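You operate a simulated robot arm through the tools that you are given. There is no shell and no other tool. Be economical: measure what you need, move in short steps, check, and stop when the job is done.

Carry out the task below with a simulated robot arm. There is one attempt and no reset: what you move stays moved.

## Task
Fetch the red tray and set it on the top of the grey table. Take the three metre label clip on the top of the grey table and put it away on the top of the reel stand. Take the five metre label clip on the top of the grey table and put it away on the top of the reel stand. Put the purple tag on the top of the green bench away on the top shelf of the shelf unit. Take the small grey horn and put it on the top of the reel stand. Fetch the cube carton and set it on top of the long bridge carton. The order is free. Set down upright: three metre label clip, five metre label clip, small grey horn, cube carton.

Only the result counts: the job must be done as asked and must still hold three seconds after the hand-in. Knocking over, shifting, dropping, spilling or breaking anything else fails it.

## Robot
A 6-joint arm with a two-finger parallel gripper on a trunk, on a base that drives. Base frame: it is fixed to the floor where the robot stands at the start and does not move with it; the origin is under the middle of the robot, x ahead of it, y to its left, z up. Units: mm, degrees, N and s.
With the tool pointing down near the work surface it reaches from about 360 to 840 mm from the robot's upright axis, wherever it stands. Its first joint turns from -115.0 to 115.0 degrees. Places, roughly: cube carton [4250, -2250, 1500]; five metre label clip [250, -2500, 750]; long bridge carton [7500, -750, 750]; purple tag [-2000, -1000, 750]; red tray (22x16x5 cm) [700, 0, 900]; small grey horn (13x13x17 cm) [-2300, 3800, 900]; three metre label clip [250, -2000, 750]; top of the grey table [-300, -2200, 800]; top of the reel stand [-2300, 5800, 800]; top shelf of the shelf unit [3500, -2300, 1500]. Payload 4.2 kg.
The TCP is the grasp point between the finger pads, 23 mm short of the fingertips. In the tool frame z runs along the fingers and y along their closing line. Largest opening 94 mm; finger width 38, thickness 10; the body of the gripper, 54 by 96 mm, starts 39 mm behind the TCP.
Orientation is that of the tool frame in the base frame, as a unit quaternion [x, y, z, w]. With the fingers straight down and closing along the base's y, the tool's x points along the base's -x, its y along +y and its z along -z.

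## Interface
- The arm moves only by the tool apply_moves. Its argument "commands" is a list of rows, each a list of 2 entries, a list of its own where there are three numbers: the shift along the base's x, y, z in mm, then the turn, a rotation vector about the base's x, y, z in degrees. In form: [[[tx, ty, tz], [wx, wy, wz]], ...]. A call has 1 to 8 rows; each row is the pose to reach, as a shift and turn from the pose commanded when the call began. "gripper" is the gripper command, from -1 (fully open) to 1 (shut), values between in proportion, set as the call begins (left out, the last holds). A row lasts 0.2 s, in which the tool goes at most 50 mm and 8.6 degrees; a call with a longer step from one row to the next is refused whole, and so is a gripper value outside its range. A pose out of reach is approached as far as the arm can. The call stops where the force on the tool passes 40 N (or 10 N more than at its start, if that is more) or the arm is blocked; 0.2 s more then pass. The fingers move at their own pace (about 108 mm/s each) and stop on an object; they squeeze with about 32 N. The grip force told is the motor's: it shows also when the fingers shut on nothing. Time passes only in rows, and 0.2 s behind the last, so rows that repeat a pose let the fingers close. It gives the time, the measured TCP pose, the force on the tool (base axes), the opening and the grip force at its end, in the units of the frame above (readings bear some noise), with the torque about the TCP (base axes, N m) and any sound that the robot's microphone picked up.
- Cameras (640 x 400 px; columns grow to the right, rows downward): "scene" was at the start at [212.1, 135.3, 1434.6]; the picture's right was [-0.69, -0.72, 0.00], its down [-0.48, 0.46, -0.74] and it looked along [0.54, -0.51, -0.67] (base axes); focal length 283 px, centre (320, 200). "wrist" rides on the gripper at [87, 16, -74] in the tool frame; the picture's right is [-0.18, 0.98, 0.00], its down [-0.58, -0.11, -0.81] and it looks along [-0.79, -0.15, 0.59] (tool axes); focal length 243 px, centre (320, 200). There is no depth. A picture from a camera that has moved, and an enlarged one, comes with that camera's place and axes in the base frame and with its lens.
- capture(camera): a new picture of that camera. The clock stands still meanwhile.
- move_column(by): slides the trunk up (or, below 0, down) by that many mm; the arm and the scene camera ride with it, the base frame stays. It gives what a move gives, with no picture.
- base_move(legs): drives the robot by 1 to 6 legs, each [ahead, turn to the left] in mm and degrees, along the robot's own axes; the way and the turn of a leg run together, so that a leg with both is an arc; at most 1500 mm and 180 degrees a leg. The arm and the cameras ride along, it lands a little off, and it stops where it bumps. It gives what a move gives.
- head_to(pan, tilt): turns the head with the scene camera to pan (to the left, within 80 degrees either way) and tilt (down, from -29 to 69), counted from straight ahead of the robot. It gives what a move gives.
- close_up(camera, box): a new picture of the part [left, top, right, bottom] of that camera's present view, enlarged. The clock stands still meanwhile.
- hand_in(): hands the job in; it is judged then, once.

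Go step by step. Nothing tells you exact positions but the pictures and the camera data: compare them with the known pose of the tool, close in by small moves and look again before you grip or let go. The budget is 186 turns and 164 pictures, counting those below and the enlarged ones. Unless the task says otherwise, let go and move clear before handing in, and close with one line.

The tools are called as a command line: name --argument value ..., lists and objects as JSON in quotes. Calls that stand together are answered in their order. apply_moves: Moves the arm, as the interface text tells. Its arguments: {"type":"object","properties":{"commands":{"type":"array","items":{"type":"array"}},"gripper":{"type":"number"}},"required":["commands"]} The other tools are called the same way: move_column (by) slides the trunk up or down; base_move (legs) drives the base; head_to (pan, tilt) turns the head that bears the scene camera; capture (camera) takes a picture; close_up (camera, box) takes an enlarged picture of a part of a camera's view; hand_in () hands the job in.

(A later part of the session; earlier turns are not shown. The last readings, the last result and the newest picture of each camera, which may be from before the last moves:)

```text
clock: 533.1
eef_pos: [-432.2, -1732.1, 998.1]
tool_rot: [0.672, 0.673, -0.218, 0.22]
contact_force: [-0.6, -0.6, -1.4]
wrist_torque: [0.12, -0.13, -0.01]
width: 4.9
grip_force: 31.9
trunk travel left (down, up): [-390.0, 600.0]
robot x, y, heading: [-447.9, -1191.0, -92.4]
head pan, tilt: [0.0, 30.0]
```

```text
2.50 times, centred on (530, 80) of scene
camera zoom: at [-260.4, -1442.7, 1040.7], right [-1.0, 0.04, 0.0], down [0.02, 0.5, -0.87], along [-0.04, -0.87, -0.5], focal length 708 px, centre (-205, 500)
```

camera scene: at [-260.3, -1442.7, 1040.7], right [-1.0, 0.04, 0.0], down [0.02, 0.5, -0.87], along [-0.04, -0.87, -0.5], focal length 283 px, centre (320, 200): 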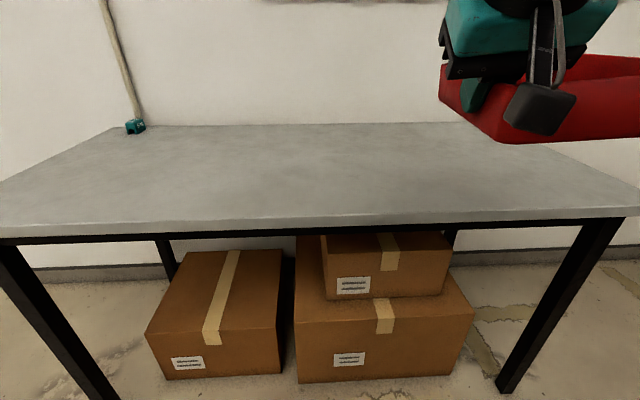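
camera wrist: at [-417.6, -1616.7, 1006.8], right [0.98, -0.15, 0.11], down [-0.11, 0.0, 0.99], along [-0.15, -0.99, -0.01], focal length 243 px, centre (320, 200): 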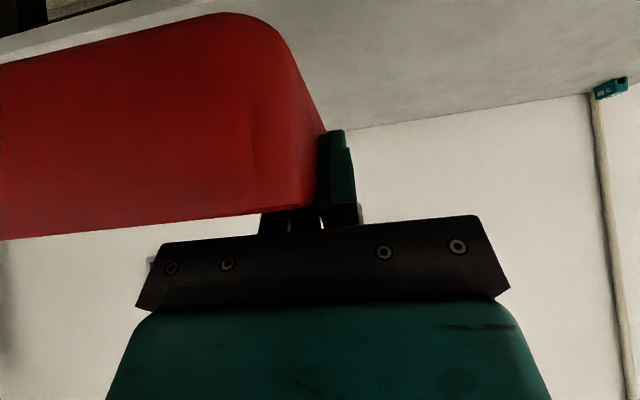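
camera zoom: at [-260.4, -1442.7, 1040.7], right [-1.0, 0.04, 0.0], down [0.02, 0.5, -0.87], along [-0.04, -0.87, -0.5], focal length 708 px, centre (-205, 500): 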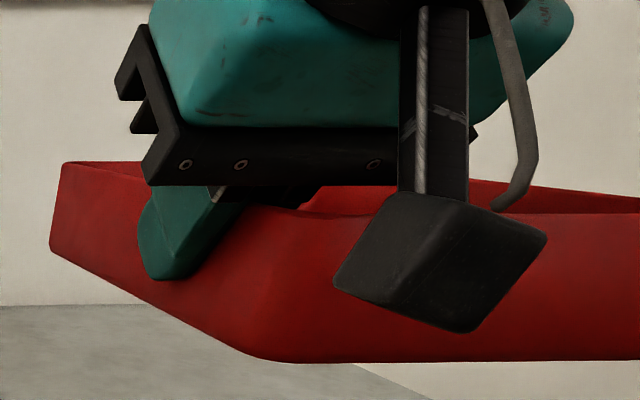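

Orientation restored. I drive 255 mm ahead, then extend and lower the tray over the table.

base_move --legs '[[255, 0]]'

apply_moves --commands '[[[0, -20, -15], [0, 0, 0]], [[0, -45, -40], [0, 0, 0]], [[0, -65, -70], [0, 0, 0]], [[0, -80, -100], [0, 0, 0]], [[0, -80, -130], [0, 0, 0]], [[0, -80, -155], [0, 0, 0]], [[0, -80, -170], [0, 0, 0]]]'

capture --camera "scene"

```text
clock: 535.0
eef_pos: [-436.2, -1987.6, 997.5]
tool_rot: [0.67, 0.675, -0.217, 0.221]
contact_force: [-0.4, -0.6, -2.8]
wrist_torque: [0.08, -0.1, 0.02]
width: 4.7
grip_force: 32.4
trunk travel left (down, up): [-390.0, 600.0]
robot x, y, heading: [-455.4, -1445.8, -91.8]
head pan, tilt: [0.0, 30.0]
```

```text
clock: 536.6
eef_pos: [-435.3, -2065.7, 825.9]
tool_rot: [0.67, 0.675, -0.217, 0.22]
contact_force: [-0.8, 0.4, -2.1]
wrist_torque: [0.1, -0.17, 0.03]
width: 5.1
grip_force: 32.0
trunk travel left (down, up): [-390.0, 600.0]
robot x, y, heading: [-452.4, -1445.9, -91.8]
head pan, tilt: [0.0, 30.0]
```

```text
44 pictures are left
camera scene: at [-267.6, -1697.1, 1040.8], right [-1.0, 0.03, 0.0], down [0.02, 0.5, -0.87], along [-0.03, -0.87, -0.5], focal length 283 px, centre (320, 200)
```

scene: 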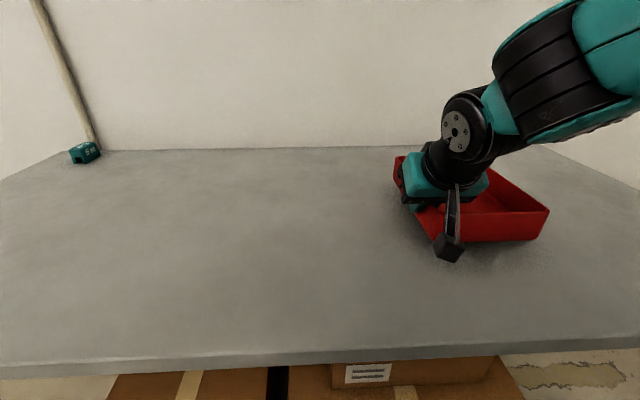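

apply_moves --commands '[[[0, 0, -4], [0, 0, 0]], [[0, 0, -8], [0, 0, 0]], [[0, 0, -12], [0, 0, 0]], [[0, 0, -16], [0, 0, 0]]]'

apply_moves --commands '[[[0, 0, -2], [0, 0, 0]], [[0, 0, -4], [0, 0, 0]], [[0, 0, -6], [0, 0, 0]]]'

close_up --camera "scene" --box '[370, 120, 570, 280]'

```text
clock: 537.6
eef_pos: [-436.3, -2067.5, 811.0]
tool_rot: [0.67, 0.675, -0.217, 0.22]
contact_force: [0.1, -0.1, -1.6]
wrist_torque: [0.09, -0.13, -0.04]
width: 4.9
grip_force: 32.3
trunk travel left (down, up): [-390.0, 600.0]
robot x, y, heading: [-453.2, -1448.5, -92.0]
head pan, tilt: [0.0, 30.0]
```

```text
clock: 538.4
eef_pos: [-437.0, -2067.0, 805.9]
tool_rot: [0.671, 0.675, -0.217, 0.219]
contact_force: [-1.0, -0.8, -2.2]
wrist_torque: [0.05, -0.15, 0.01]
width: 4.9
grip_force: 31.8
trunk travel left (down, up): [-390.0, 600.0]
robot x, y, heading: [-454.9, -1446.1, -91.9]
head pan, tilt: [0.0, 30.0]
```

```text
2.50 times, centred on (470, 200) of scene
camera zoom: at [-267.6, -1697.1, 1040.7], right [-1.0, 0.03, 0.0], down [0.02, 0.5, -0.87], along [-0.03, -0.87, -0.5], focal length 708 px, centre (-55, 200)
```

zoom: 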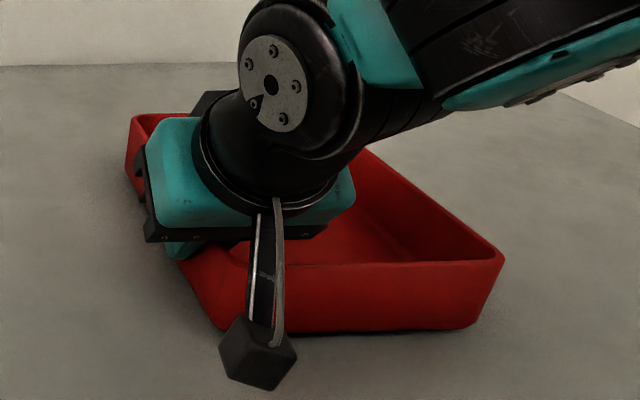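

apply_moves --commands '[[[0, 0, -2], [0, 0, 0]], [[0, 0, -4], [0, 0, 0]], [[0, 0, -6], [0, 0, 0]]]'

apply_moves --commands '[[[0, 0, -1.5], [0, 0, 0]], [[0, 0, -3], [0, 0, 0]]]'

```text
clock: 539.2
eef_pos: [-435.5, -2067.4, 800.9]
tool_rot: [0.669, 0.675, -0.217, 0.222]
contact_force: [-0.6, 0.6, 2.2]
wrist_torque: [-0.74, 0.3, -0.06]
width: 4.8
grip_force: 31.7
trunk travel left (down, up): [-390.0, 600.0]
robot x, y, heading: [-453.0, -1447.7, -91.9]
head pan, tilt: [0.0, 30.0]
```

```text
clock: 539.8
eef_pos: [-436.0, -2067.5, 799.5]
tool_rot: [0.668, 0.675, -0.219, 0.224]
contact_force: [1.2, 5.3, 31.5]
wrist_torque: [0.16, 0.67, -0.08]
width: 5.3
grip_force: 31.7
trunk travel left (down, up): [-390.0, 600.0]
robot x, y, heading: [-454.0, -1453.1, -91.8]
head pan, tilt: [0.0, 30.0]
```

Tray is down. I relieve, open, and lift out straight up.

apply_moves --commands '[[[0, 0, 2], [0, 0, 0]], [[0, 0, 2], [0, 0, 0]]]'

apply_moves --commands '[[[0, 0, 0], [0, 0, 0]], [[0, 0, 0], [0, 0, 0]], [[0, 0, 0], [0, 0, 0]], [[0, 0, 0], [0, 0, 0]]]' --gripper -1

apply_moves --commands '[[[0, 0, 15], [0, 0, 0]], [[0, 0, 45], [0, 0, 0]], [[0, 15, 85], [4, 0, 0]], [[0, 45, 115], [10, 0, 0]], [[0, 80, 140], [17, 0, 0]], [[0, 115, 160], [24, 0, 0]], [[0, 145, 175], [30, 0, 0]], [[0, 170, 185], [35, 0, 0]]]'

capture --camera "scene"

```text
clock: 540.4
eef_pos: [-434.9, -2067.1, 800.0]
tool_rot: [0.669, 0.675, -0.217, 0.222]
contact_force: [2.8, -6.2, 20.7]
wrist_torque: [-0.75, 0.29, 0.06]
width: 4.5
grip_force: 31.7
trunk travel left (down, up): [-390.0, 600.0]
robot x, y, heading: [-453.9, -1446.6, -91.8]
head pan, tilt: [0.0, 30.0]
```

```text
clock: 541.4
eef_pos: [-435.9, -2067.8, 797.5]
tool_rot: [0.67, 0.675, -0.217, 0.221]
contact_force: [0.3, 0.2, 0.0]
wrist_torque: [-0.01, 0.0, -0.04]
width: 93.8
grip_force: 0.1
trunk travel left (down, up): [-390.0, 600.0]
robot x, y, heading: [-454.1, -1445.8, -91.8]
head pan, tilt: [0.0, 30.0]
```

```text
clock: 543.2
eef_pos: [-437.9, -1896.9, 983.8]
tool_rot: [0.704, 0.71, -0.004, 0.009]
contact_force: [1.1, 0.8, 0.1]
wrist_torque: [0.0, 0.01, 0.0]
width: 94.0
grip_force: 0.1
trunk travel left (down, up): [-390.0, 600.0]
robot x, y, heading: [-455.6, -1448.4, -92.0]
head pan, tilt: [0.0, 30.0]
```

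```text
42 pictures are left
camera scene: at [-267.6, -1697.1, 1040.7], right [-1.0, 0.03, 0.0], down [0.02, 0.5, -0.87], along [-0.03, -0.87, -0.5], focal length 283 px, centre (320, 200)
```

scene: 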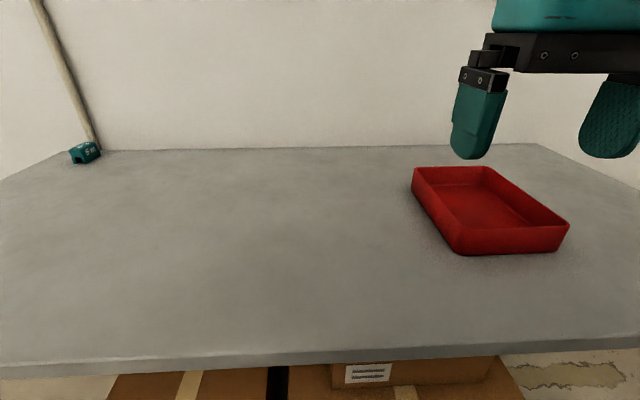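

The tray stands on the table. Next the 5 m clip: I raise the trunk and drive round to the table's end.

move_column --by 150

base_move --legs '[[-180, 0], [0, 91], [1480, 0], [0, -90], [720, 0], [0, -90]]'

head_to --pan 10 --tilt 45

capture --camera "scene"

```text
clock: 544.9
eef_pos: [-438.5, -1897.4, 1133.8]
tool_rot: [0.705, 0.71, -0.004, 0.008]
contact_force: [0.5, 1.2, -0.5]
wrist_torque: [0.02, 0.01, -0.05]
width: 93.9
grip_force: 0.0
trunk travel left (down, up): [-540.0, 450.0]
robot x, y, heading: [-454.5, -1450.3, -92.0]
head pan, tilt: [0.0, 30.0]
```

```text
clock: 564.3
eef_pos: [1060.6, -2419.2, 1132.9]
tool_rot: [0.689, 0.725, -0.002, 0.004]
contact_force: [0.7, 10.7, 3.5]
wrist_torque: [-0.62, 0.07, -0.09]
width: 93.8
grip_force: 0.0
trunk travel left (down, up): [-540.0, 450.0]
robot x, y, heading: [1023.6, -1972.8, -89.5]
head pan, tilt: [0.0, 30.0]
stopped in leg 5: the force on the tool passed its limit at 60 N (the readings are from after the stop); the commanded pose is now the measured one
```

```text
clock: 565.0
eef_pos: [1059.4, -2419.2, 1132.9]
tool_rot: [0.689, 0.725, -0.002, 0.004]
contact_force: [1.0, 14.4, 4.6]
wrist_torque: [-0.89, 0.07, -0.17]
width: 93.9
grip_force: 0.1
trunk travel left (down, up): [-540.0, 450.0]
robot x, y, heading: [1023.5, -1974.0, -89.6]
head pan, tilt: [10.0, 45.0]
```

```text
41 pictures are left
camera scene: at [1236.1, -2203.9, 1168.4], right [-0.98, -0.18, 0.0], down [-0.13, 0.69, -0.71], along [0.13, -0.7, -0.71], focal length 283 px, centre (320, 200)
```

scene: 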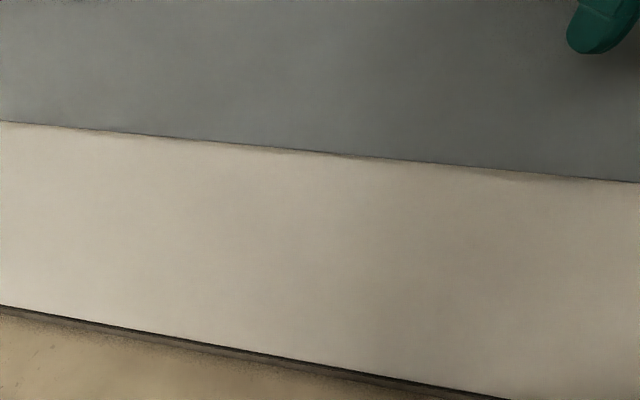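

The gripper touched the wall board lightly. I back off, turn, and approach the table end with a gentle S-curve.

base_move --legs '[[-90, 0], [0, -90.5], [-430, 0], [240, 35], [240, -35]]'

head_to --pan 10 --tilt 45

capture --camera "scene"

```text
clock: 575.6
eef_pos: [566.5, -2056.6, 1133.8]
tool_rot: [1.0, 0.022, -0.004, 0.003]
contact_force: [-0.5, -0.1, -0.2]
wrist_torque: [0.0, -0.02, 0.02]
width: 94.4
grip_force: 0.1
trunk travel left (down, up): [-540.0, 450.0]
robot x, y, heading: [1010.0, -2024.8, -179.5]
head pan, tilt: [10.0, 45.0]
```

```text
clock: 576.2
eef_pos: [558.2, -2069.0, 1127.4]
tool_rot: [1.0, 0.021, -0.003, -0.003]
contact_force: [0.7, 1.3, 0.7]
wrist_torque: [-0.06, 0.02, 0.0]
width: 94.0
grip_force: 0.1
trunk travel left (down, up): [-540.0, 450.0]
robot x, y, heading: [1010.3, -2023.6, -180.0]
head pan, tilt: [10.0, 45.0]
```

```text
40 pictures are left
camera scene: at [777.8, -2232.0, 1169.8], right [-0.17, 0.98, 0.0], down [0.7, 0.12, -0.71], along [-0.7, -0.13, -0.71], focal length 283 px, centre (320, 200)
```

scene: 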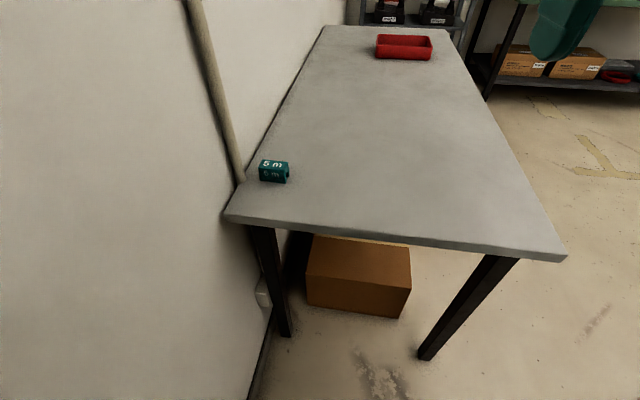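

5 m clip at about (331,-2413), close to the wall pipe, so I grip it across its 25 mm thickness (along x), turning the gripper +90°.

apply_moves --commands '[[[-25, -32, -15], [0, 0, 8]], [[-50, -65, -30], [0, 0, 16]], [[-75, -98, -45], [0, 0, 24]], [[-100, -132, -60], [0, 0, 32]], [[-125, -165, -75], [0, 0, 40]], [[-150, -200, -90], [0, 0, 48]], [[-175, -235, -105], [0, 0, 56]], [[-195, -265, -120], [0, 0, 64]]]'

apply_moves --commands '[[[-12, -25, -20], [0, 0, 8]], [[-24, -50, -40], [0, 0, 16]], [[-32, -70, -65], [0, 0, 24]], [[-32, -76, -95], [0, 0, 26]], [[-32, -76, -117], [0, 0, 26]]]'

capture --camera "wrist"

close_up --camera "scene" --box '[200, 60, 380, 220]'

```text
clock: 578.0
eef_pos: [362.4, -2341.6, 1004.3]
tool_rot: [0.835, 0.55, -0.004, -0.005]
contact_force: [-0.2, 0.8, 0.1]
wrist_torque: [-0.01, 0.02, 0.0]
width: 94.2
grip_force: 0.2
trunk travel left (down, up): [-540.0, 450.0]
robot x, y, heading: [1010.5, -2029.6, -180.1]
head pan, tilt: [10.0, 45.0]
```

```text
clock: 579.2
eef_pos: [338.0, -2407.3, 888.2]
tool_rot: [0.691, 0.723, -0.005, -0.004]
contact_force: [-0.4, -0.9, 0.4]
wrist_torque: [0.01, -0.02, -0.03]
width: 94.0
grip_force: 0.0
out of reach, approached as far as the arm can: row 2, 3, 4, 5
trunk travel left (down, up): [-540.0, 450.0]
robot x, y, heading: [1012.6, -2026.0, -180.1]
head pan, tilt: [10.0, 45.0]
```

```text
39 pictures are left
camera wrist: at [349.0, -2318.7, 962.1], right [0.99, -0.14, -0.01], down [-0.07, -0.58, 0.81], along [-0.12, -0.8, -0.59], focal length 243 px, centre (320, 200)
```

wrist: 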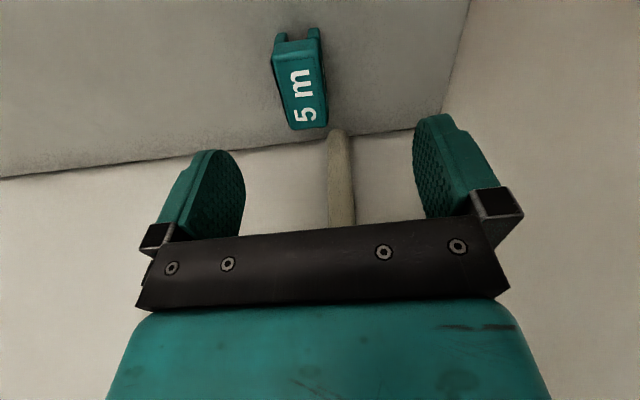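

```text
2.50 times, centred on (290, 140) of scene
camera zoom: at [778.4, -2237.8, 1168.3], right [-0.18, 0.98, 0.0], down [0.7, 0.13, -0.71], along [-0.7, -0.13, -0.71], focal length 708 px, centre (395, 350)
```

zoom: 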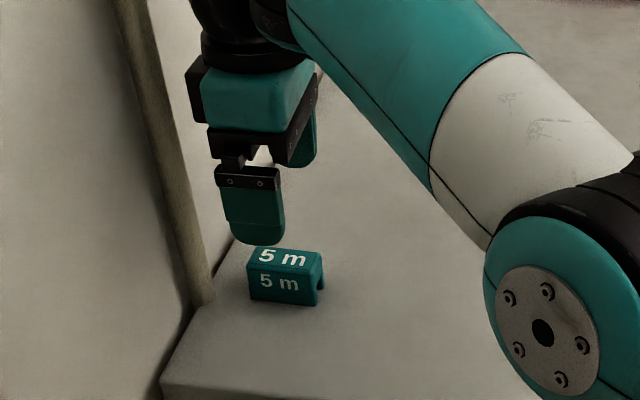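

The clip is aligned with y, centred near (323,-2410). The arm is near its reach, so I drive 40 mm closer and correct.

base_move --legs '[[40, 0]]'

apply_moves --commands '[[[12, -2, 0], [0, 0, 0]], [[24, -3, -10], [0, 0, 0]], [[24, -3, -30], [0, 0, 0]], [[24, -3, -50], [0, 0, 0]], [[24, -3, -65], [0, 0, 0]]]'

capture --camera "wrist"

```text
clock: 580.1
eef_pos: [296.2, -2406.8, 887.3]
tool_rot: [0.691, 0.723, -0.005, -0.004]
contact_force: [-1.1, 0.4, 0.0]
wrist_torque: [0.03, 0.01, 0.02]
width: 93.5
grip_force: 0.1
trunk travel left (down, up): [-540.0, 450.0]
robot x, y, heading: [969.1, -2028.8, -179.6]
head pan, tilt: [10.0, 45.0]
```

```text
clock: 581.3
eef_pos: [319.0, -2410.9, 824.4]
tool_rot: [0.691, 0.723, -0.007, -0.004]
contact_force: [0.1, -0.2, -0.3]
wrist_torque: [0.03, 0.02, 0.02]
width: 94.1
grip_force: 0.1
out of reach, approached as far as the arm can: row 1, 2, 3, 4
trunk travel left (down, up): [-540.0, 450.0]
robot x, y, heading: [971.4, -2023.5, -179.8]
head pan, tilt: [10.0, 45.0]
```

```text
37 pictures are left
camera wrist: at [332.0, -2322.4, 898.4], right [0.99, -0.14, -0.01], down [-0.07, -0.58, 0.81], along [-0.12, -0.8, -0.59], focal length 243 px, centre (320, 200)
```

wrist: 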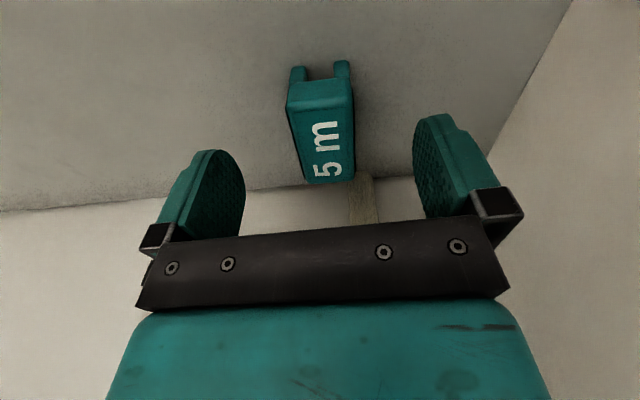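

Well aligned. I lower to z≈794 and grip.

apply_moves --commands '[[[1, 0, -10], [0, 0, 0]], [[2, 0, -20], [0, 0, 0]], [[2, 0, -27], [0, 0, 0]], [[2, 0, -31], [0, 0, 0]]]'

apply_moves --commands '[[[0, 0, 0], [0, 0, 0]], [[0, 0, 0], [0, 0, 0]], [[0, 0, 0], [0, 0, 0]], [[0, 0, 0], [0, 0, 0]], [[0, 0, 0], [0, 0, 0]]]' --gripper 1

apply_moves --commands '[[[0, 0, 5], [0, 0, 0]], [[0, 2, 20], [0, 0, 0]], [[0, 5, 45], [0, 0, 0]], [[0, 10, 75], [0, 0, 0]], [[10, 20, 105], [0, 0, 0]], [[25, 40, 135], [0, 0, 0]]]'

capture --camera "wrist"

```text
clock: 582.3
eef_pos: [324.0, -2410.5, 791.2]
tool_rot: [0.69, 0.723, -0.004, -0.004]
contact_force: [0.0, 0.1, -0.3]
wrist_torque: [0.01, 0.04, 0.0]
width: 94.1
grip_force: 0.1
trunk travel left (down, up): [-540.0, 450.0]
robot x, y, heading: [966.2, -2025.3, -180.0]
head pan, tilt: [10.0, 45.0]
```

```text
clock: 583.5
eef_pos: [321.7, -2410.4, 793.1]
tool_rot: [0.691, 0.723, -0.005, -0.004]
contact_force: [-0.6, -0.8, 0.5]
wrist_torque: [-0.02, 0.03, 0.02]
width: 31.1
grip_force: 31.9
trunk travel left (down, up): [-540.0, 450.0]
robot x, y, heading: [970.4, -2025.9, -179.9]
head pan, tilt: [10.0, 45.0]
```

```text
clock: 584.9
eef_pos: [347.7, -2369.8, 926.5]
tool_rot: [0.691, 0.723, -0.004, -0.003]
contact_force: [-0.5, -0.6, -0.8]
wrist_torque: [-0.01, -0.02, 0.01]
width: 31.0
grip_force: 31.4
trunk travel left (down, up): [-540.0, 450.0]
robot x, y, heading: [971.4, -2025.0, -179.6]
head pan, tilt: [10.0, 45.0]
```

```text
36 pictures are left
camera wrist: at [360.3, -2282.4, 1000.0], right [0.99, -0.14, -0.01], down [-0.07, -0.58, 0.81], along [-0.12, -0.8, -0.59], focal length 243 px, centre (320, 200)
```

wrist: 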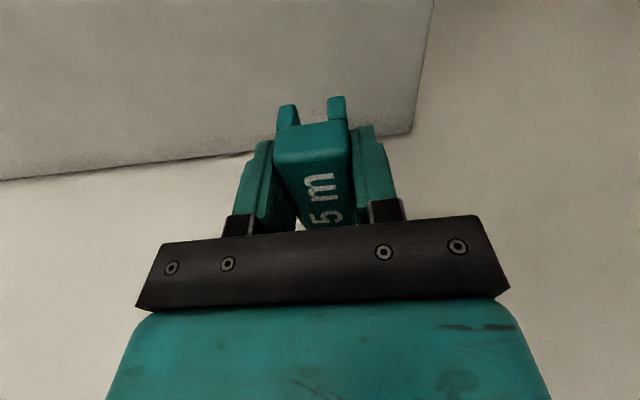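

Gripped. I fold the arm and drive to the reel stand again.

apply_moves --commands '[[[25, 38, 10], [0, 0, 0]], [[50, 77, 20], [0, 0, 0]], [[76, 116, 30], [0, 0, 0]], [[102, 155, 40], [0, 0, 0]], [[128, 194, 50], [0, 0, 0]], [[154, 233, 60], [0, 0, 0]], [[178, 270, 70], [0, 0, 0]], [[200, 305, 80], [0, 0, 0]]]'

base_move --legs '[[0, -60], [830, 0], [0, 60], [1500, 0], [0, -90], [1500, 0]]'

```text
clock: 586.7
eef_pos: [551.3, -2063.5, 1008.5]
tool_rot: [0.69, 0.724, -0.004, -0.003]
contact_force: [-0.4, 0.4, -1.1]
wrist_torque: [-0.02, 0.01, 0.03]
width: 31.2
grip_force: 31.2
trunk travel left (down, up): [-540.0, 450.0]
robot x, y, heading: [968.4, -2024.3, -180.0]
head pan, tilt: [10.0, 45.0]
```

```text
clock: 589.3
eef_pos: [617.6, -1790.0, 986.6]
tool_rot: [0.941, 0.334, 0.037, -0.033]
contact_force: [2.0, 0.7, 1.0]
wrist_torque: [-0.02, 0.14, 0.05]
width: 31.1
grip_force: 32.0
trunk travel left (down, up): [-540.0, 450.0]
robot x, y, heading: [975.3, -2029.3, 132.5]
head pan, tilt: [10.0, 45.0]
stopped in leg 1: the robot was blocked; the commanded pose is now the measured one
```

The rear bumped the wall while turning. I move ahead a bit before finishing the turn.

base_move --legs '[[130, 0], [0, -45], [620, 0], [0, 92], [1500, 0], [300, 0]]'

capture --camera "wrist"

```text
clock: 590.7
eef_pos: [522.8, -1691.4, 952.4]
tool_rot: [0.947, 0.316, 0.059, -0.018]
contact_force: [-1.4, -1.6, -0.6]
wrist_torque: [0.07, -0.09, 0.01]
width: 31.4
grip_force: 31.7
trunk travel left (down, up): [-540.0, 450.0]
robot x, y, heading: [903.8, -1957.5, 135.0]
head pan, tilt: [10.0, 45.0]
stopped in leg 1: the robot was blocked; the commanded pose is now the measured one
```

```text
35 pictures are left
camera wrist: at [592.0, -1657.1, 1038.1], right [0.44, -0.9, -0.02], down [-0.61, -0.32, 0.73], along [-0.66, -0.31, -0.69], focal length 243 px, centre (320, 200)
```

wrist: 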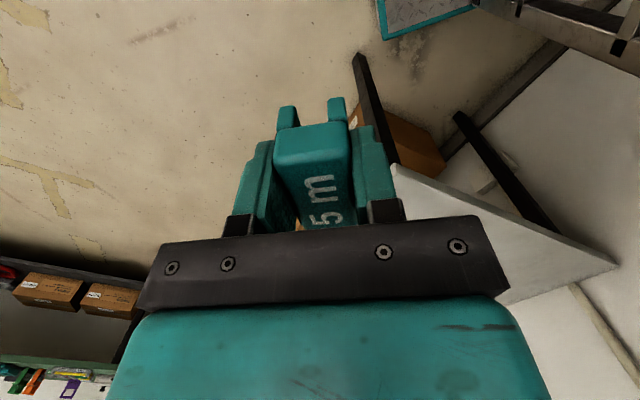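

The robot seems to be tilting; I check the scene camera axes and the floor around the base.

head_to --pan 0 --tilt 60

capture --camera "scene"

```text
clock: 591.4
eef_pos: [522.9, -1691.9, 955.2]
tool_rot: [0.947, 0.317, 0.057, -0.018]
contact_force: [-0.6, 0.1, -0.2]
wrist_torque: [0.03, -0.01, -0.02]
width: 31.0
grip_force: 31.5
trunk travel left (down, up): [-540.0, 450.0]
robot x, y, heading: [910.2, -1954.9, 135.2]
head pan, tilt: [0.0, 60.0]
```

```text
34 pictures are left
camera scene: at [614.8, -1940.8, 1148.7], right [0.71, 0.71, 0.0], down [0.61, -0.61, -0.5], along [-0.35, 0.35, -0.87], focal length 283 px, centre (320, 200)
```

scene: 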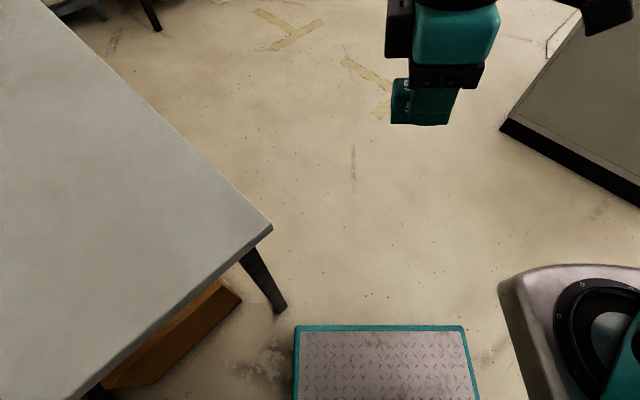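

head_to --pan 80 --tilt 50

capture --camera "scene"

```text
clock: 593.0
eef_pos: [523.0, -1691.1, 955.8]
tool_rot: [0.946, 0.317, 0.059, -0.018]
contact_force: [-0.4, -0.1, -0.4]
wrist_torque: [-0.01, 0.0, 0.01]
width: 31.3
grip_force: 32.2
trunk travel left (down, up): [-540.0, 450.0]
robot x, y, heading: [905.9, -1957.0, 135.3]
head pan, tilt: [80.0, 50.0]
```

```text
33 pictures are left
camera scene: at [599.2, -2032.1, 1161.2], right [-0.57, 0.82, 0.0], down [0.63, 0.44, -0.64], along [-0.53, -0.37, -0.77], focal length 283 px, centre (320, 200)
```

scene: 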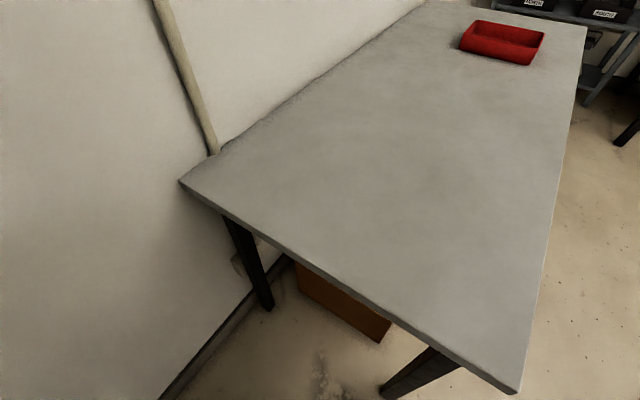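

base_move --legs '[[80, 0]]'

```text
clock: 594.0
eef_pos: [466.2, -1634.5, 953.7]
tool_rot: [0.946, 0.317, 0.058, -0.018]
contact_force: [-0.6, 0.4, -1.4]
wrist_torque: [-0.03, 0.02, 0.0]
width: 31.1
grip_force: 32.1
trunk travel left (down, up): [-540.0, 450.0]
robot x, y, heading: [851.8, -1900.7, 135.1]
head pan, tilt: [80.0, 50.0]
```

apply_moves --commands '[[[0, 0, 15], [-1.4, 1.9, 0]], [[0, 0, 35], [-2.8, 3.8, 0]], [[0, 0, 50], [-4.1, 5.6, 0]]]'

base_move --legs '[[0, -46], [600, 0], [0, 91], [1500, 0], [280, 0], [0, -90]]'

```text
clock: 594.8
eef_pos: [465.3, -1634.7, 1003.9]
tool_rot: [0.948, 0.317, 0.0, 0.001]
contact_force: [0.1, 0.1, -0.3]
wrist_torque: [-0.02, -0.01, 0.01]
width: 31.2
grip_force: 32.1
trunk travel left (down, up): [-540.0, 450.0]
robot x, y, heading: [848.5, -1902.3, 135.1]
head pan, tilt: [80.0, 50.0]
```

```text
clock: 616.6
eef_pos: [-1032.2, -890.3, 1004.8]
tool_rot: [0.999, -0.043, 0.0, 0.001]
contact_force: [-0.1, -1.0, 0.2]
wrist_torque: [-0.03, 0.01, 0.0]
width: 31.2
grip_force: 32.0
trunk travel left (down, up): [-540.0, 450.0]
robot x, y, heading: [-921.0, -1342.6, 93.3]
head pan, tilt: [80.0, 50.0]
```

base_move --legs '[[0, -1.3], [1500, 0], [1500, 0], [1500, 0], [1500, 0], [500, 0]]'

base_move --legs '[[0, 88]]'

move_column --by 100

```text
clock: 647.9
eef_pos: [-1186.9, 5598.6, 1005.1]
tool_rot: [0.998, -0.059, 0.0, 0.0]
contact_force: [0.0, -1.2, -0.2]
wrist_torque: [-0.02, -0.03, 0.02]
width: 31.4
grip_force: 32.0
trunk travel left (down, up): [-540.0, 450.0]
robot x, y, heading: [-1094.8, 5137.9, 91.3]
head pan, tilt: [80.0, 50.0]
```

```text
clock: 652.2
eef_pos: [-1549.5, 5042.0, 1004.8]
tool_rot: [0.745, 0.667, 0.0, 0.0]
contact_force: [0.4, -0.1, -0.6]
wrist_torque: [-0.04, 0.0, 0.02]
width: 31.1
grip_force: 32.1
trunk travel left (down, up): [-540.0, 450.0]
robot x, y, heading: [-1095.0, 5142.0, -178.1]
head pan, tilt: [80.0, 50.0]
```

```text
clock: 653.5
eef_pos: [-1549.6, 5042.4, 1103.6]
tool_rot: [0.745, 0.667, 0.0, 0.001]
contact_force: [1.3, 0.6, -0.6]
wrist_torque: [-0.01, 0.03, 0.0]
width: 31.2
grip_force: 32.4
trunk travel left (down, up): [-640.0, 350.0]
robot x, y, heading: [-1096.7, 5143.2, -178.3]
head pan, tilt: [80.0, 50.0]
```

base_move --legs '[[470, 0]]'

apply_moves --commands '[[[-35, -5, 0], [0, 0, 4.5]], [[-70, -10, 0], [0, 0, 8.9]], [[-110, -15, -5], [0, 0, 8.9]], [[-150, -20, -15], [0, 0, 8.9]], [[-190, -25, -30], [0, 0, 8.9]], [[-225, -30, -50], [0, 0, 8.9]]]'

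head_to --pan 0 --tilt 40

capture --camera "scene"

```text
clock: 656.3
eef_pos: [-2012.7, 5024.6, 1104.5]
tool_rot: [0.743, 0.669, -0.001, 0.0]
contact_force: [-0.3, 0.4, -1.6]
wrist_torque: [0.0, 0.0, -0.02]
width: 31.2
grip_force: 32.2
trunk travel left (down, up): [-640.0, 350.0]
robot x, y, heading: [-1557.3, 5124.4, -177.9]
head pan, tilt: [80.0, 50.0]
```

```text
clock: 657.7
eef_pos: [-2235.8, 4996.1, 1057.3]
tool_rot: [0.689, 0.724, 0.0, 0.0]
contact_force: [1.3, -0.2, 1.0]
wrist_torque: [0.01, 0.04, -0.01]
width: 31.3
grip_force: 31.7
trunk travel left (down, up): [-640.0, 350.0]
robot x, y, heading: [-1554.3, 5127.6, -177.8]
head pan, tilt: [80.0, 50.0]
```

```text
clock: 659.2
eef_pos: [-2236.7, 4995.2, 1056.5]
tool_rot: [0.689, 0.725, -0.001, 0.0]
contact_force: [0.3, 0.4, 0.2]
wrist_torque: [-0.01, -0.01, -0.01]
width: 31.1
grip_force: 32.1
trunk travel left (down, up): [-640.0, 350.0]
robot x, y, heading: [-1556.4, 5122.5, -177.7]
head pan, tilt: [0.0, 40.0]
```

```text
32 pictures are left
camera scene: at [-1787.0, 4920.2, 1275.4], right [-0.04, 1.0, 0.0], down [0.64, 0.02, -0.77], along [-0.77, -0.03, -0.64], focal length 283 px, centre (320, 200)
```

scene: 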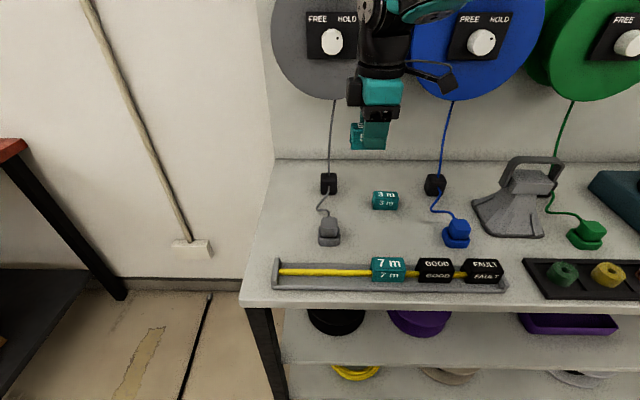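

apply_moves --commands '[[[-35, -4, -15], [0, 0, 0]], [[-65, -8, -45], [0, 0, 0]], [[-85, -11, -85], [0, 0, 0]], [[-89, -11, -130], [0, 0, 0]], [[-89, -11, -170], [0, 0, 0]], [[-89, -11, -195], [0, 0, 0]]]'

close_up --camera "scene" --box '[280, 120, 480, 260]'

capture --camera "wrist"

```text
clock: 660.6
eef_pos: [-2326.0, 4982.7, 859.7]
tool_rot: [0.69, 0.724, 0.0, 0.0]
contact_force: [0.4, -0.3, -1.1]
wrist_torque: [-0.01, 0.01, 0.01]
width: 31.2
grip_force: 32.4
trunk travel left (down, up): [-640.0, 350.0]
robot x, y, heading: [-1552.8, 5126.9, -177.9]
head pan, tilt: [0.0, 40.0]
```

```text
2.86 times, centred on (380, 190) of scene
camera zoom: at [-1786.8, 4920.3, 1275.5], right [-0.04, 1.0, 0.0], down [0.64, 0.02, -0.77], along [-0.77, -0.03, -0.64], focal length 809 px, centre (149, 229)
```

zoom: 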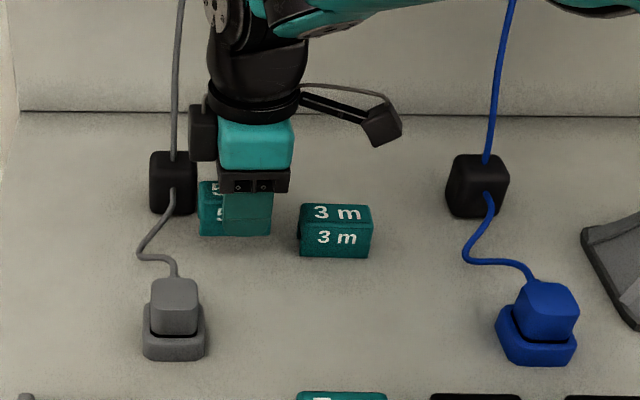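

```text
30 pictures are left
camera wrist: at [-2315.8, 5069.9, 934.8], right [0.99, -0.13, 0.0], down [-0.08, -0.59, 0.81], along [-0.11, -0.8, -0.59], focal length 243 px, centre (320, 200)
```

wrist: 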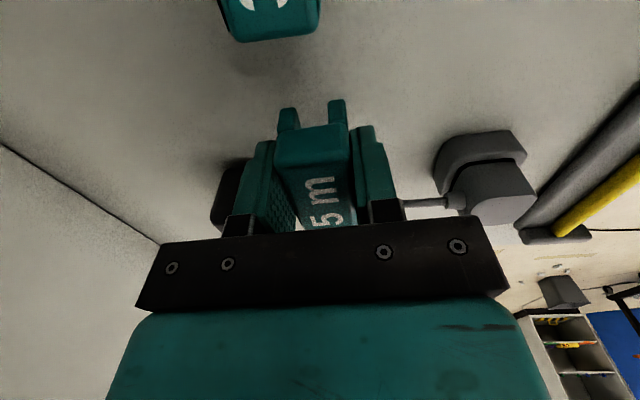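

apply_moves --commands '[[[0, 1, -7], [0, 0, 0]], [[0, 2, -14], [0, 0, 0]], [[0, 2, -20], [0, 0, 0]], [[0, 2, -24], [0, 0, 0]]]'

apply_moves --commands '[[[0, 0, -2], [0, 0, 0]], [[0, 0, -4], [0, 0, 0]], [[0, 0, -5], [0, 0, 0]]]'

```text
clock: 661.6
eef_pos: [-2325.6, 4984.0, 834.1]
tool_rot: [0.689, 0.725, 0.0, 0.001]
contact_force: [-0.2, 0.5, -0.1]
wrist_torque: [0.03, -0.02, 0.02]
width: 31.2
grip_force: 31.6
trunk travel left (down, up): [-640.0, 350.0]
robot x, y, heading: [-1557.1, 5124.6, -178.0]
head pan, tilt: [0.0, 40.0]
```

```text
clock: 662.4
eef_pos: [-2325.8, 4984.5, 829.8]
tool_rot: [0.689, 0.725, 0.001, 0.0]
contact_force: [0.8, -0.4, 2.3]
wrist_torque: [-0.08, 0.01, 0.02]
width: 31.4
grip_force: 32.1
trunk travel left (down, up): [-640.0, 350.0]
robot x, y, heading: [-1558.6, 5127.7, -177.9]
head pan, tilt: [0.0, 40.0]
```

Light contact. One more millimetre, then open and lift away.

apply_moves --commands '[[[0, 0, -1], [0, 0, 0]], [[0, 0, -1], [0, 0, 0]]]'

apply_moves --commands '[[[0, 0, 0], [0, 0, 0]], [[0, 0, 0], [0, 0, 0]], [[0, 0, 0], [0, 0, 0]]]' --gripper -0.3

apply_moves --commands '[[[0, 0, 10], [0, 0, 0]], [[0, 0, 40], [0, 0, 0]], [[0, 0, 85], [0, 0, 0]], [[25, 10, 125], [0, 0, 0]], [[60, 30, 150], [0, 0, 0]], [[100, 50, 170], [0, 0, 0]], [[140, 70, 180], [0, 0, 0]]]'

close_up --camera "scene" --box '[280, 120, 600, 290]'

```text
clock: 663.0
eef_pos: [-2326.9, 4984.6, 829.8]
tool_rot: [0.689, 0.725, 0.0, 0.0]
contact_force: [2.7, 0.2, 10.8]
wrist_torque: [-0.4, -0.11, 0.05]
width: 31.3
grip_force: 31.9
trunk travel left (down, up): [-640.0, 350.0]
robot x, y, heading: [-1556.7, 5125.7, -178.1]
head pan, tilt: [0.0, 40.0]
```

```text
clock: 663.8
eef_pos: [-2328.1, 4986.1, 828.9]
tool_rot: [0.689, 0.725, 0.0, 0.0]
contact_force: [-0.9, 0.4, -0.7]
wrist_torque: [0.01, 0.02, 0.02]
width: 60.9
grip_force: 0.0
trunk travel left (down, up): [-640.0, 350.0]
robot x, y, heading: [-1552.9, 5130.0, -178.2]
head pan, tilt: [0.0, 40.0]
```

```text
clock: 665.4
eef_pos: [-2187.5, 5055.9, 1008.7]
tool_rot: [0.689, 0.725, 0.001, 0.0]
contact_force: [-0.2, -0.2, -1.3]
wrist_torque: [0.02, -0.02, 0.0]
width: 61.3
grip_force: 0.0
trunk travel left (down, up): [-640.0, 350.0]
robot x, y, heading: [-1557.6, 5123.5, -177.7]
head pan, tilt: [0.0, 40.0]
```

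```text
2.00 times, centred on (440, 205) of scene
camera zoom: at [-1787.5, 4920.0, 1275.2], right [-0.04, 1.0, 0.0], down [0.64, 0.02, -0.77], along [-0.77, -0.03, -0.64], focal length 566 px, centre (80, 190)
```

zoom: 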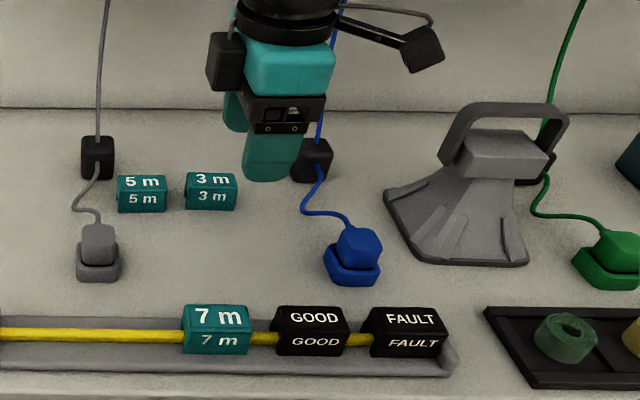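

Both clips and the horn stand on the reel stand. Last: the purple tag. I fold the arm, turn the gripper back and drive to the green bench.

apply_moves --commands '[[[25, 5, 10], [0, 0, -8]], [[50, 10, 20], [0, 0, -16]], [[75, 15, 30], [0, 0, -24]], [[100, 20, 40], [0, 0, -32]], [[125, 25, 50], [0, 0, -40]], [[150, 30, 60], [0, 0, -48]], [[165, 35, 70], [0, 0, -56]], [[170, 40, 80], [0, 0, -64]]]' --gripper -1

apply_moves --commands '[[[0, 0, 0], [0, 0, -8]], [[0, 0, 0], [0, 0, -16]], [[0, 0, 0], [0, 0, -24]], [[0, 0, 0], [0, 0, -26]]]'

base_move --legs '[[-520, 0], [0, 87.5], [1500, 0], [1500, 0], [1500, 0], [1400, 0]]'

head_to --pan -60 --tilt 25

capture --camera "scene"

```text
clock: 667.2
eef_pos: [-2016.7, 5096.5, 1090.3]
tool_rot: [0.969, 0.249, 0.0, 0.0]
contact_force: [-0.4, -0.3, -0.1]
wrist_torque: [0.02, 0.01, 0.01]
width: 94.0
grip_force: 0.1
trunk travel left (down, up): [-640.0, 350.0]
robot x, y, heading: [-1553.3, 5127.1, -177.8]
head pan, tilt: [0.0, 40.0]
```

```text
clock: 668.2
eef_pos: [-2015.4, 5097.0, 1089.6]
tool_rot: [1.0, 0.025, 0.001, 0.0]
contact_force: [0.3, 0.7, -0.5]
wrist_torque: [0.04, 0.03, -0.03]
width: 94.1
grip_force: 0.0
trunk travel left (down, up): [-640.0, 350.0]
robot x, y, heading: [-1557.8, 5125.0, -177.7]
head pan, tilt: [0.0, 40.0]
```

```text
clock: 702.8
eef_pos: [-1360.3, -1232.0, 1089.1]
tool_rot: [0.744, 0.668, 0.0, 0.0]
contact_force: [0.5, 0.0, -0.3]
wrist_torque: [0.0, 0.04, 0.01]
width: 94.1
grip_force: 0.0
trunk travel left (down, up): [-640.0, 350.0]
robot x, y, heading: [-1315.4, -771.9, -96.8]
head pan, tilt: [0.0, 40.0]
```

```text
clock: 704.1
eef_pos: [-1361.0, -1231.3, 1089.7]
tool_rot: [0.744, 0.668, 0.0, 0.001]
contact_force: [0.7, 0.3, 0.2]
wrist_torque: [0.01, -0.02, 0.03]
width: 94.2
grip_force: 0.0
trunk travel left (down, up): [-640.0, 350.0]
robot x, y, heading: [-1314.9, -773.1, -97.3]
head pan, tilt: [-60.0, 25.0]
```

```text
28 pictures are left
camera scene: at [-1228.2, -986.2, 1298.7], right [-0.39, 0.92, 0.0], down [0.39, 0.17, -0.91], along [-0.83, -0.35, -0.42], focal length 283 px, centre (320, 200)
```

scene: 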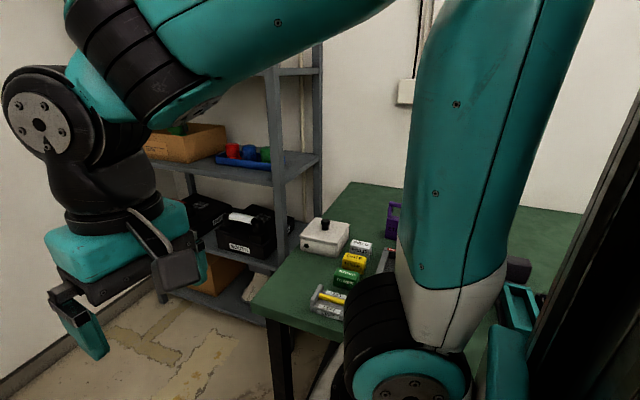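

I'm too close alongside the bench to turn. I back out, realign and come in facing it.

base_move --legs '[[-1200, 0], [0, 13], [1400, 0], [0, -95.5]]'

head_to --pan 0 --tilt 30

capture --camera "scene"

```text
clock: 721.7
eef_pos: [-1487.7, -962.3, 1089.5]
tool_rot: [1.0, -0.001, 0.0, 0.0]
contact_force: [-0.2, 0.5, 0.5]
wrist_torque: [0.01, -0.01, -0.01]
width: 93.9
grip_force: 0.1
trunk travel left (down, up): [-640.0, 350.0]
robot x, y, heading: [-1029.2, -959.2, 178.9]
head pan, tilt: [-60.0, 25.0]
```

```text
clock: 723.0
eef_pos: [-1487.7, -962.8, 1089.8]
tool_rot: [1.0, -0.002, -0.001, 0.001]
contact_force: [-0.1, -0.3, 0.5]
wrist_torque: [-0.02, 0.01, 0.02]
width: 94.2
grip_force: 0.0
trunk travel left (down, up): [-640.0, 350.0]
robot x, y, heading: [-1034.5, -958.3, 179.2]
head pan, tilt: [0.0, 30.0]
```

```text
27 pictures are left
camera scene: at [-1274.2, -1149.4, 1290.8], right [0.02, 1.0, 0.0], down [0.5, -0.01, -0.87], along [-0.87, 0.02, -0.5], focal length 283 px, centre (320, 200)
```

scene: 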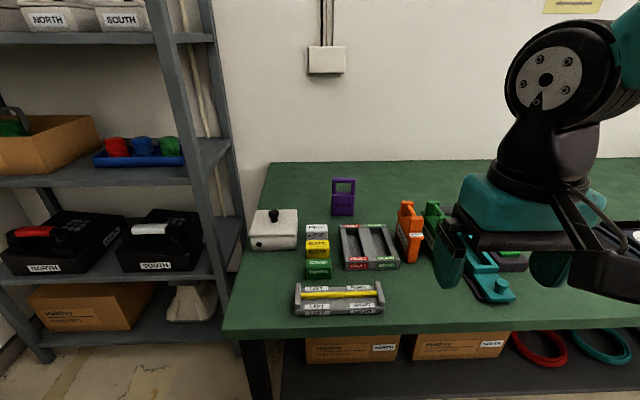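

close_up --camera "scene" --box '[300, 160, 460, 280]'

```text
3.33 times, centred on (380, 220) of scene
camera zoom: at [-1274.2, -1149.4, 1290.8], right [0.02, 1.0, 0.0], down [0.5, -0.01, -0.87], along [-0.87, 0.02, -0.5], focal length 944 px, centre (120, 133)
```

zoom: 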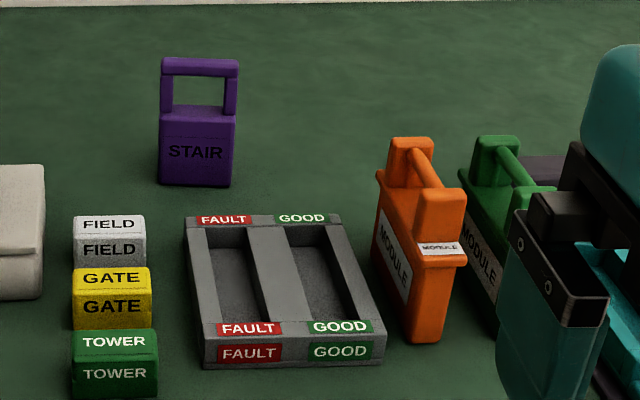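

The purple STAIR tag stands at about (-2066,-1061), ~75 mm wide, 135 high. I drive closer and tilt the gripper 45° forward (as for the cube), so it can be set on the high shelf later.

base_move --legs '[[230, 0]]'

move_column --by -80

apply_moves --commands '[[[-25, -12, 0], [0, 6, 0]], [[-55, -25, 0], [0, 12, 0]], [[-85, -38, 0], [0, 18, 0]], [[-115, -52, 0], [0, 24, 0]], [[-145, -66, 0], [0, 30, 0]], [[-175, -80, 0], [0, 36, 0]], [[-205, -92, 0], [0, 41, 0]], [[-235, -99, 0], [0, 45, 0]]]'

capture --camera "wrist"

```text
clock: 724.7
eef_pos: [-1714.2, -958.0, 1088.9]
tool_rot: [1.0, -0.001, 0.0, 0.0]
contact_force: [0.6, 0.8, 0.3]
wrist_torque: [0.01, 0.03, 0.0]
width: 94.1
grip_force: 0.0
trunk travel left (down, up): [-640.0, 350.0]
robot x, y, heading: [-1257.3, -955.7, 179.1]
head pan, tilt: [0.0, 30.0]
```

```text
clock: 725.9
eef_pos: [-1714.2, -957.1, 1009.5]
tool_rot: [1.0, -0.002, 0.0, 0.0]
contact_force: [0.1, 0.3, -0.3]
wrist_torque: [0.04, 0.03, 0.02]
width: 94.1
grip_force: 0.0
trunk travel left (down, up): [-560.0, 430.0]
robot x, y, heading: [-1256.2, -954.1, 179.1]
head pan, tilt: [0.0, 30.0]
```

```text
clock: 727.7
eef_pos: [-1949.6, -1057.6, 1008.2]
tool_rot: [0.924, -0.001, -0.383, 0.002]
contact_force: [-0.5, -0.1, 0.3]
wrist_torque: [0.0, 0.01, 0.01]
width: 93.9
grip_force: 0.1
trunk travel left (down, up): [-560.0, 430.0]
robot x, y, heading: [-1254.0, -954.2, 179.0]
head pan, tilt: [0.0, 30.0]
```

```text
25 pictures are left
camera wrist: at [-1836.6, -1074.3, 998.8], right [-0.13, -0.98, 0.13], down [0.16, 0.11, 0.98], along [-0.98, 0.15, 0.14], focal length 243 px, centre (320, 200)
```

wrist: 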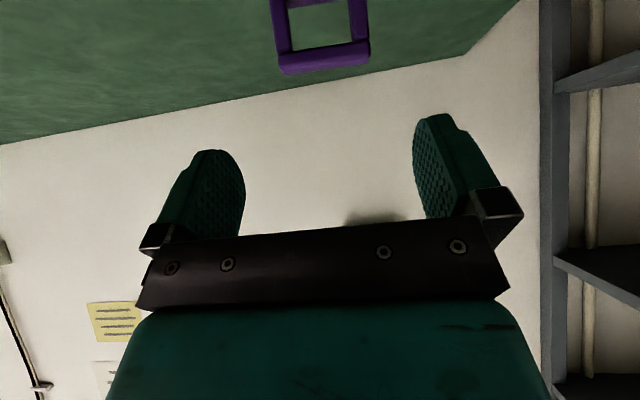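

Tilt is exact and the tag is centred (y≈-1059). I lower to z≈873 and check before advancing.

apply_moves --commands '[[[0, -1, -35], [0, 0, 0]], [[0, -1, -70], [0, 0, 0]], [[0, -1, -105], [0, 0, 0]], [[0, -1, -125], [0, 0, 0]], [[0, -1, -135], [0, 0, 0]]]'

capture --camera "wrist"

capture --camera "scene"

```text
clock: 728.9
eef_pos: [-1949.4, -1058.6, 875.1]
tool_rot: [0.924, -0.002, -0.382, 0.001]
contact_force: [-0.6, -0.1, -0.4]
wrist_torque: [0.03, -0.02, -0.01]
width: 94.0
grip_force: 0.1
trunk travel left (down, up): [-560.0, 430.0]
robot x, y, heading: [-1254.2, -950.4, 178.8]
head pan, tilt: [0.0, 30.0]
```

```text
24 pictures are left
camera wrist: at [-1836.6, -1074.4, 866.8], right [-0.13, -0.98, 0.13], down [0.16, 0.11, 0.98], along [-0.98, 0.15, 0.14], focal length 243 px, centre (320, 200)
```

wrist: 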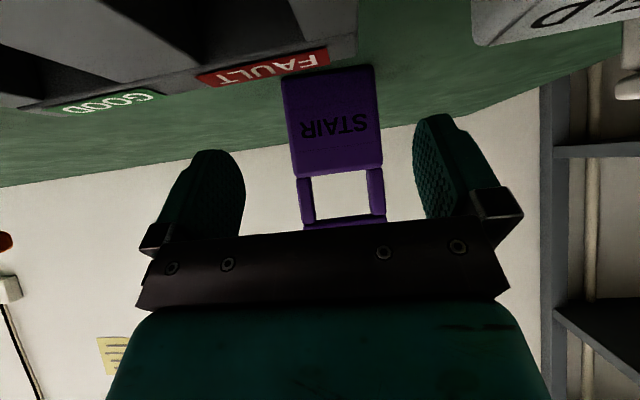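

```text
23 pictures are left
camera scene: at [-1501.1, -1145.5, 1210.8], right [0.02, 1.0, 0.0], down [0.5, -0.01, -0.87], along [-0.87, 0.02, -0.5], focal length 283 px, centre (320, 200)
```

scene: 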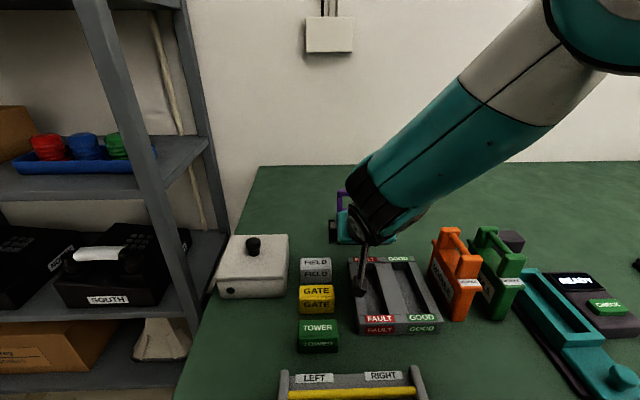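

Tag front is at x≈-2055, top ≈919. I raise 6 mm, advance over it, and check.

apply_moves --commands '[[[-20, -2, 6], [0, 0, 0]], [[-50, -2, 6], [0, 0, 0]], [[-80, -2, 6], [0, 0, 0]], [[-100, -2, 6], [0, 0, 0]], [[-112, -2, 6], [0, 0, 0]]]'

capture --camera "wrist"

```text
clock: 730.1
eef_pos: [-2062.5, -1058.7, 880.0]
tool_rot: [0.924, -0.002, -0.383, 0.0]
contact_force: [-0.1, -0.4, 0.8]
wrist_torque: [-0.03, -0.04, -0.01]
width: 94.0
grip_force: 0.2
trunk travel left (down, up): [-560.0, 430.0]
robot x, y, heading: [-1252.8, -953.4, 179.1]
head pan, tilt: [0.0, 30.0]
```

```text
22 pictures are left
camera wrist: at [-1950.0, -1075.2, 871.7], right [-0.13, -0.98, 0.13], down [0.16, 0.11, 0.98], along [-0.98, 0.15, 0.14], focal length 243 px, centre (320, 200)
```

wrist: 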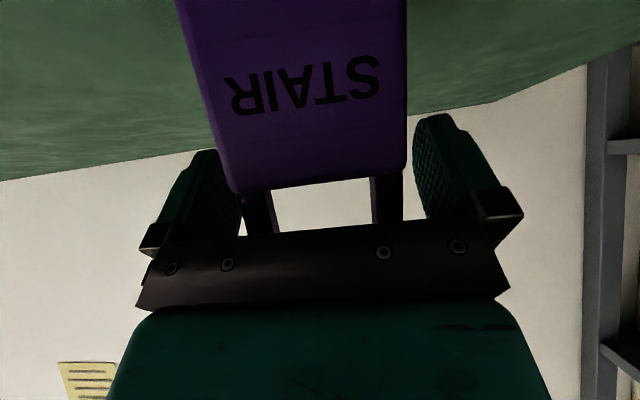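

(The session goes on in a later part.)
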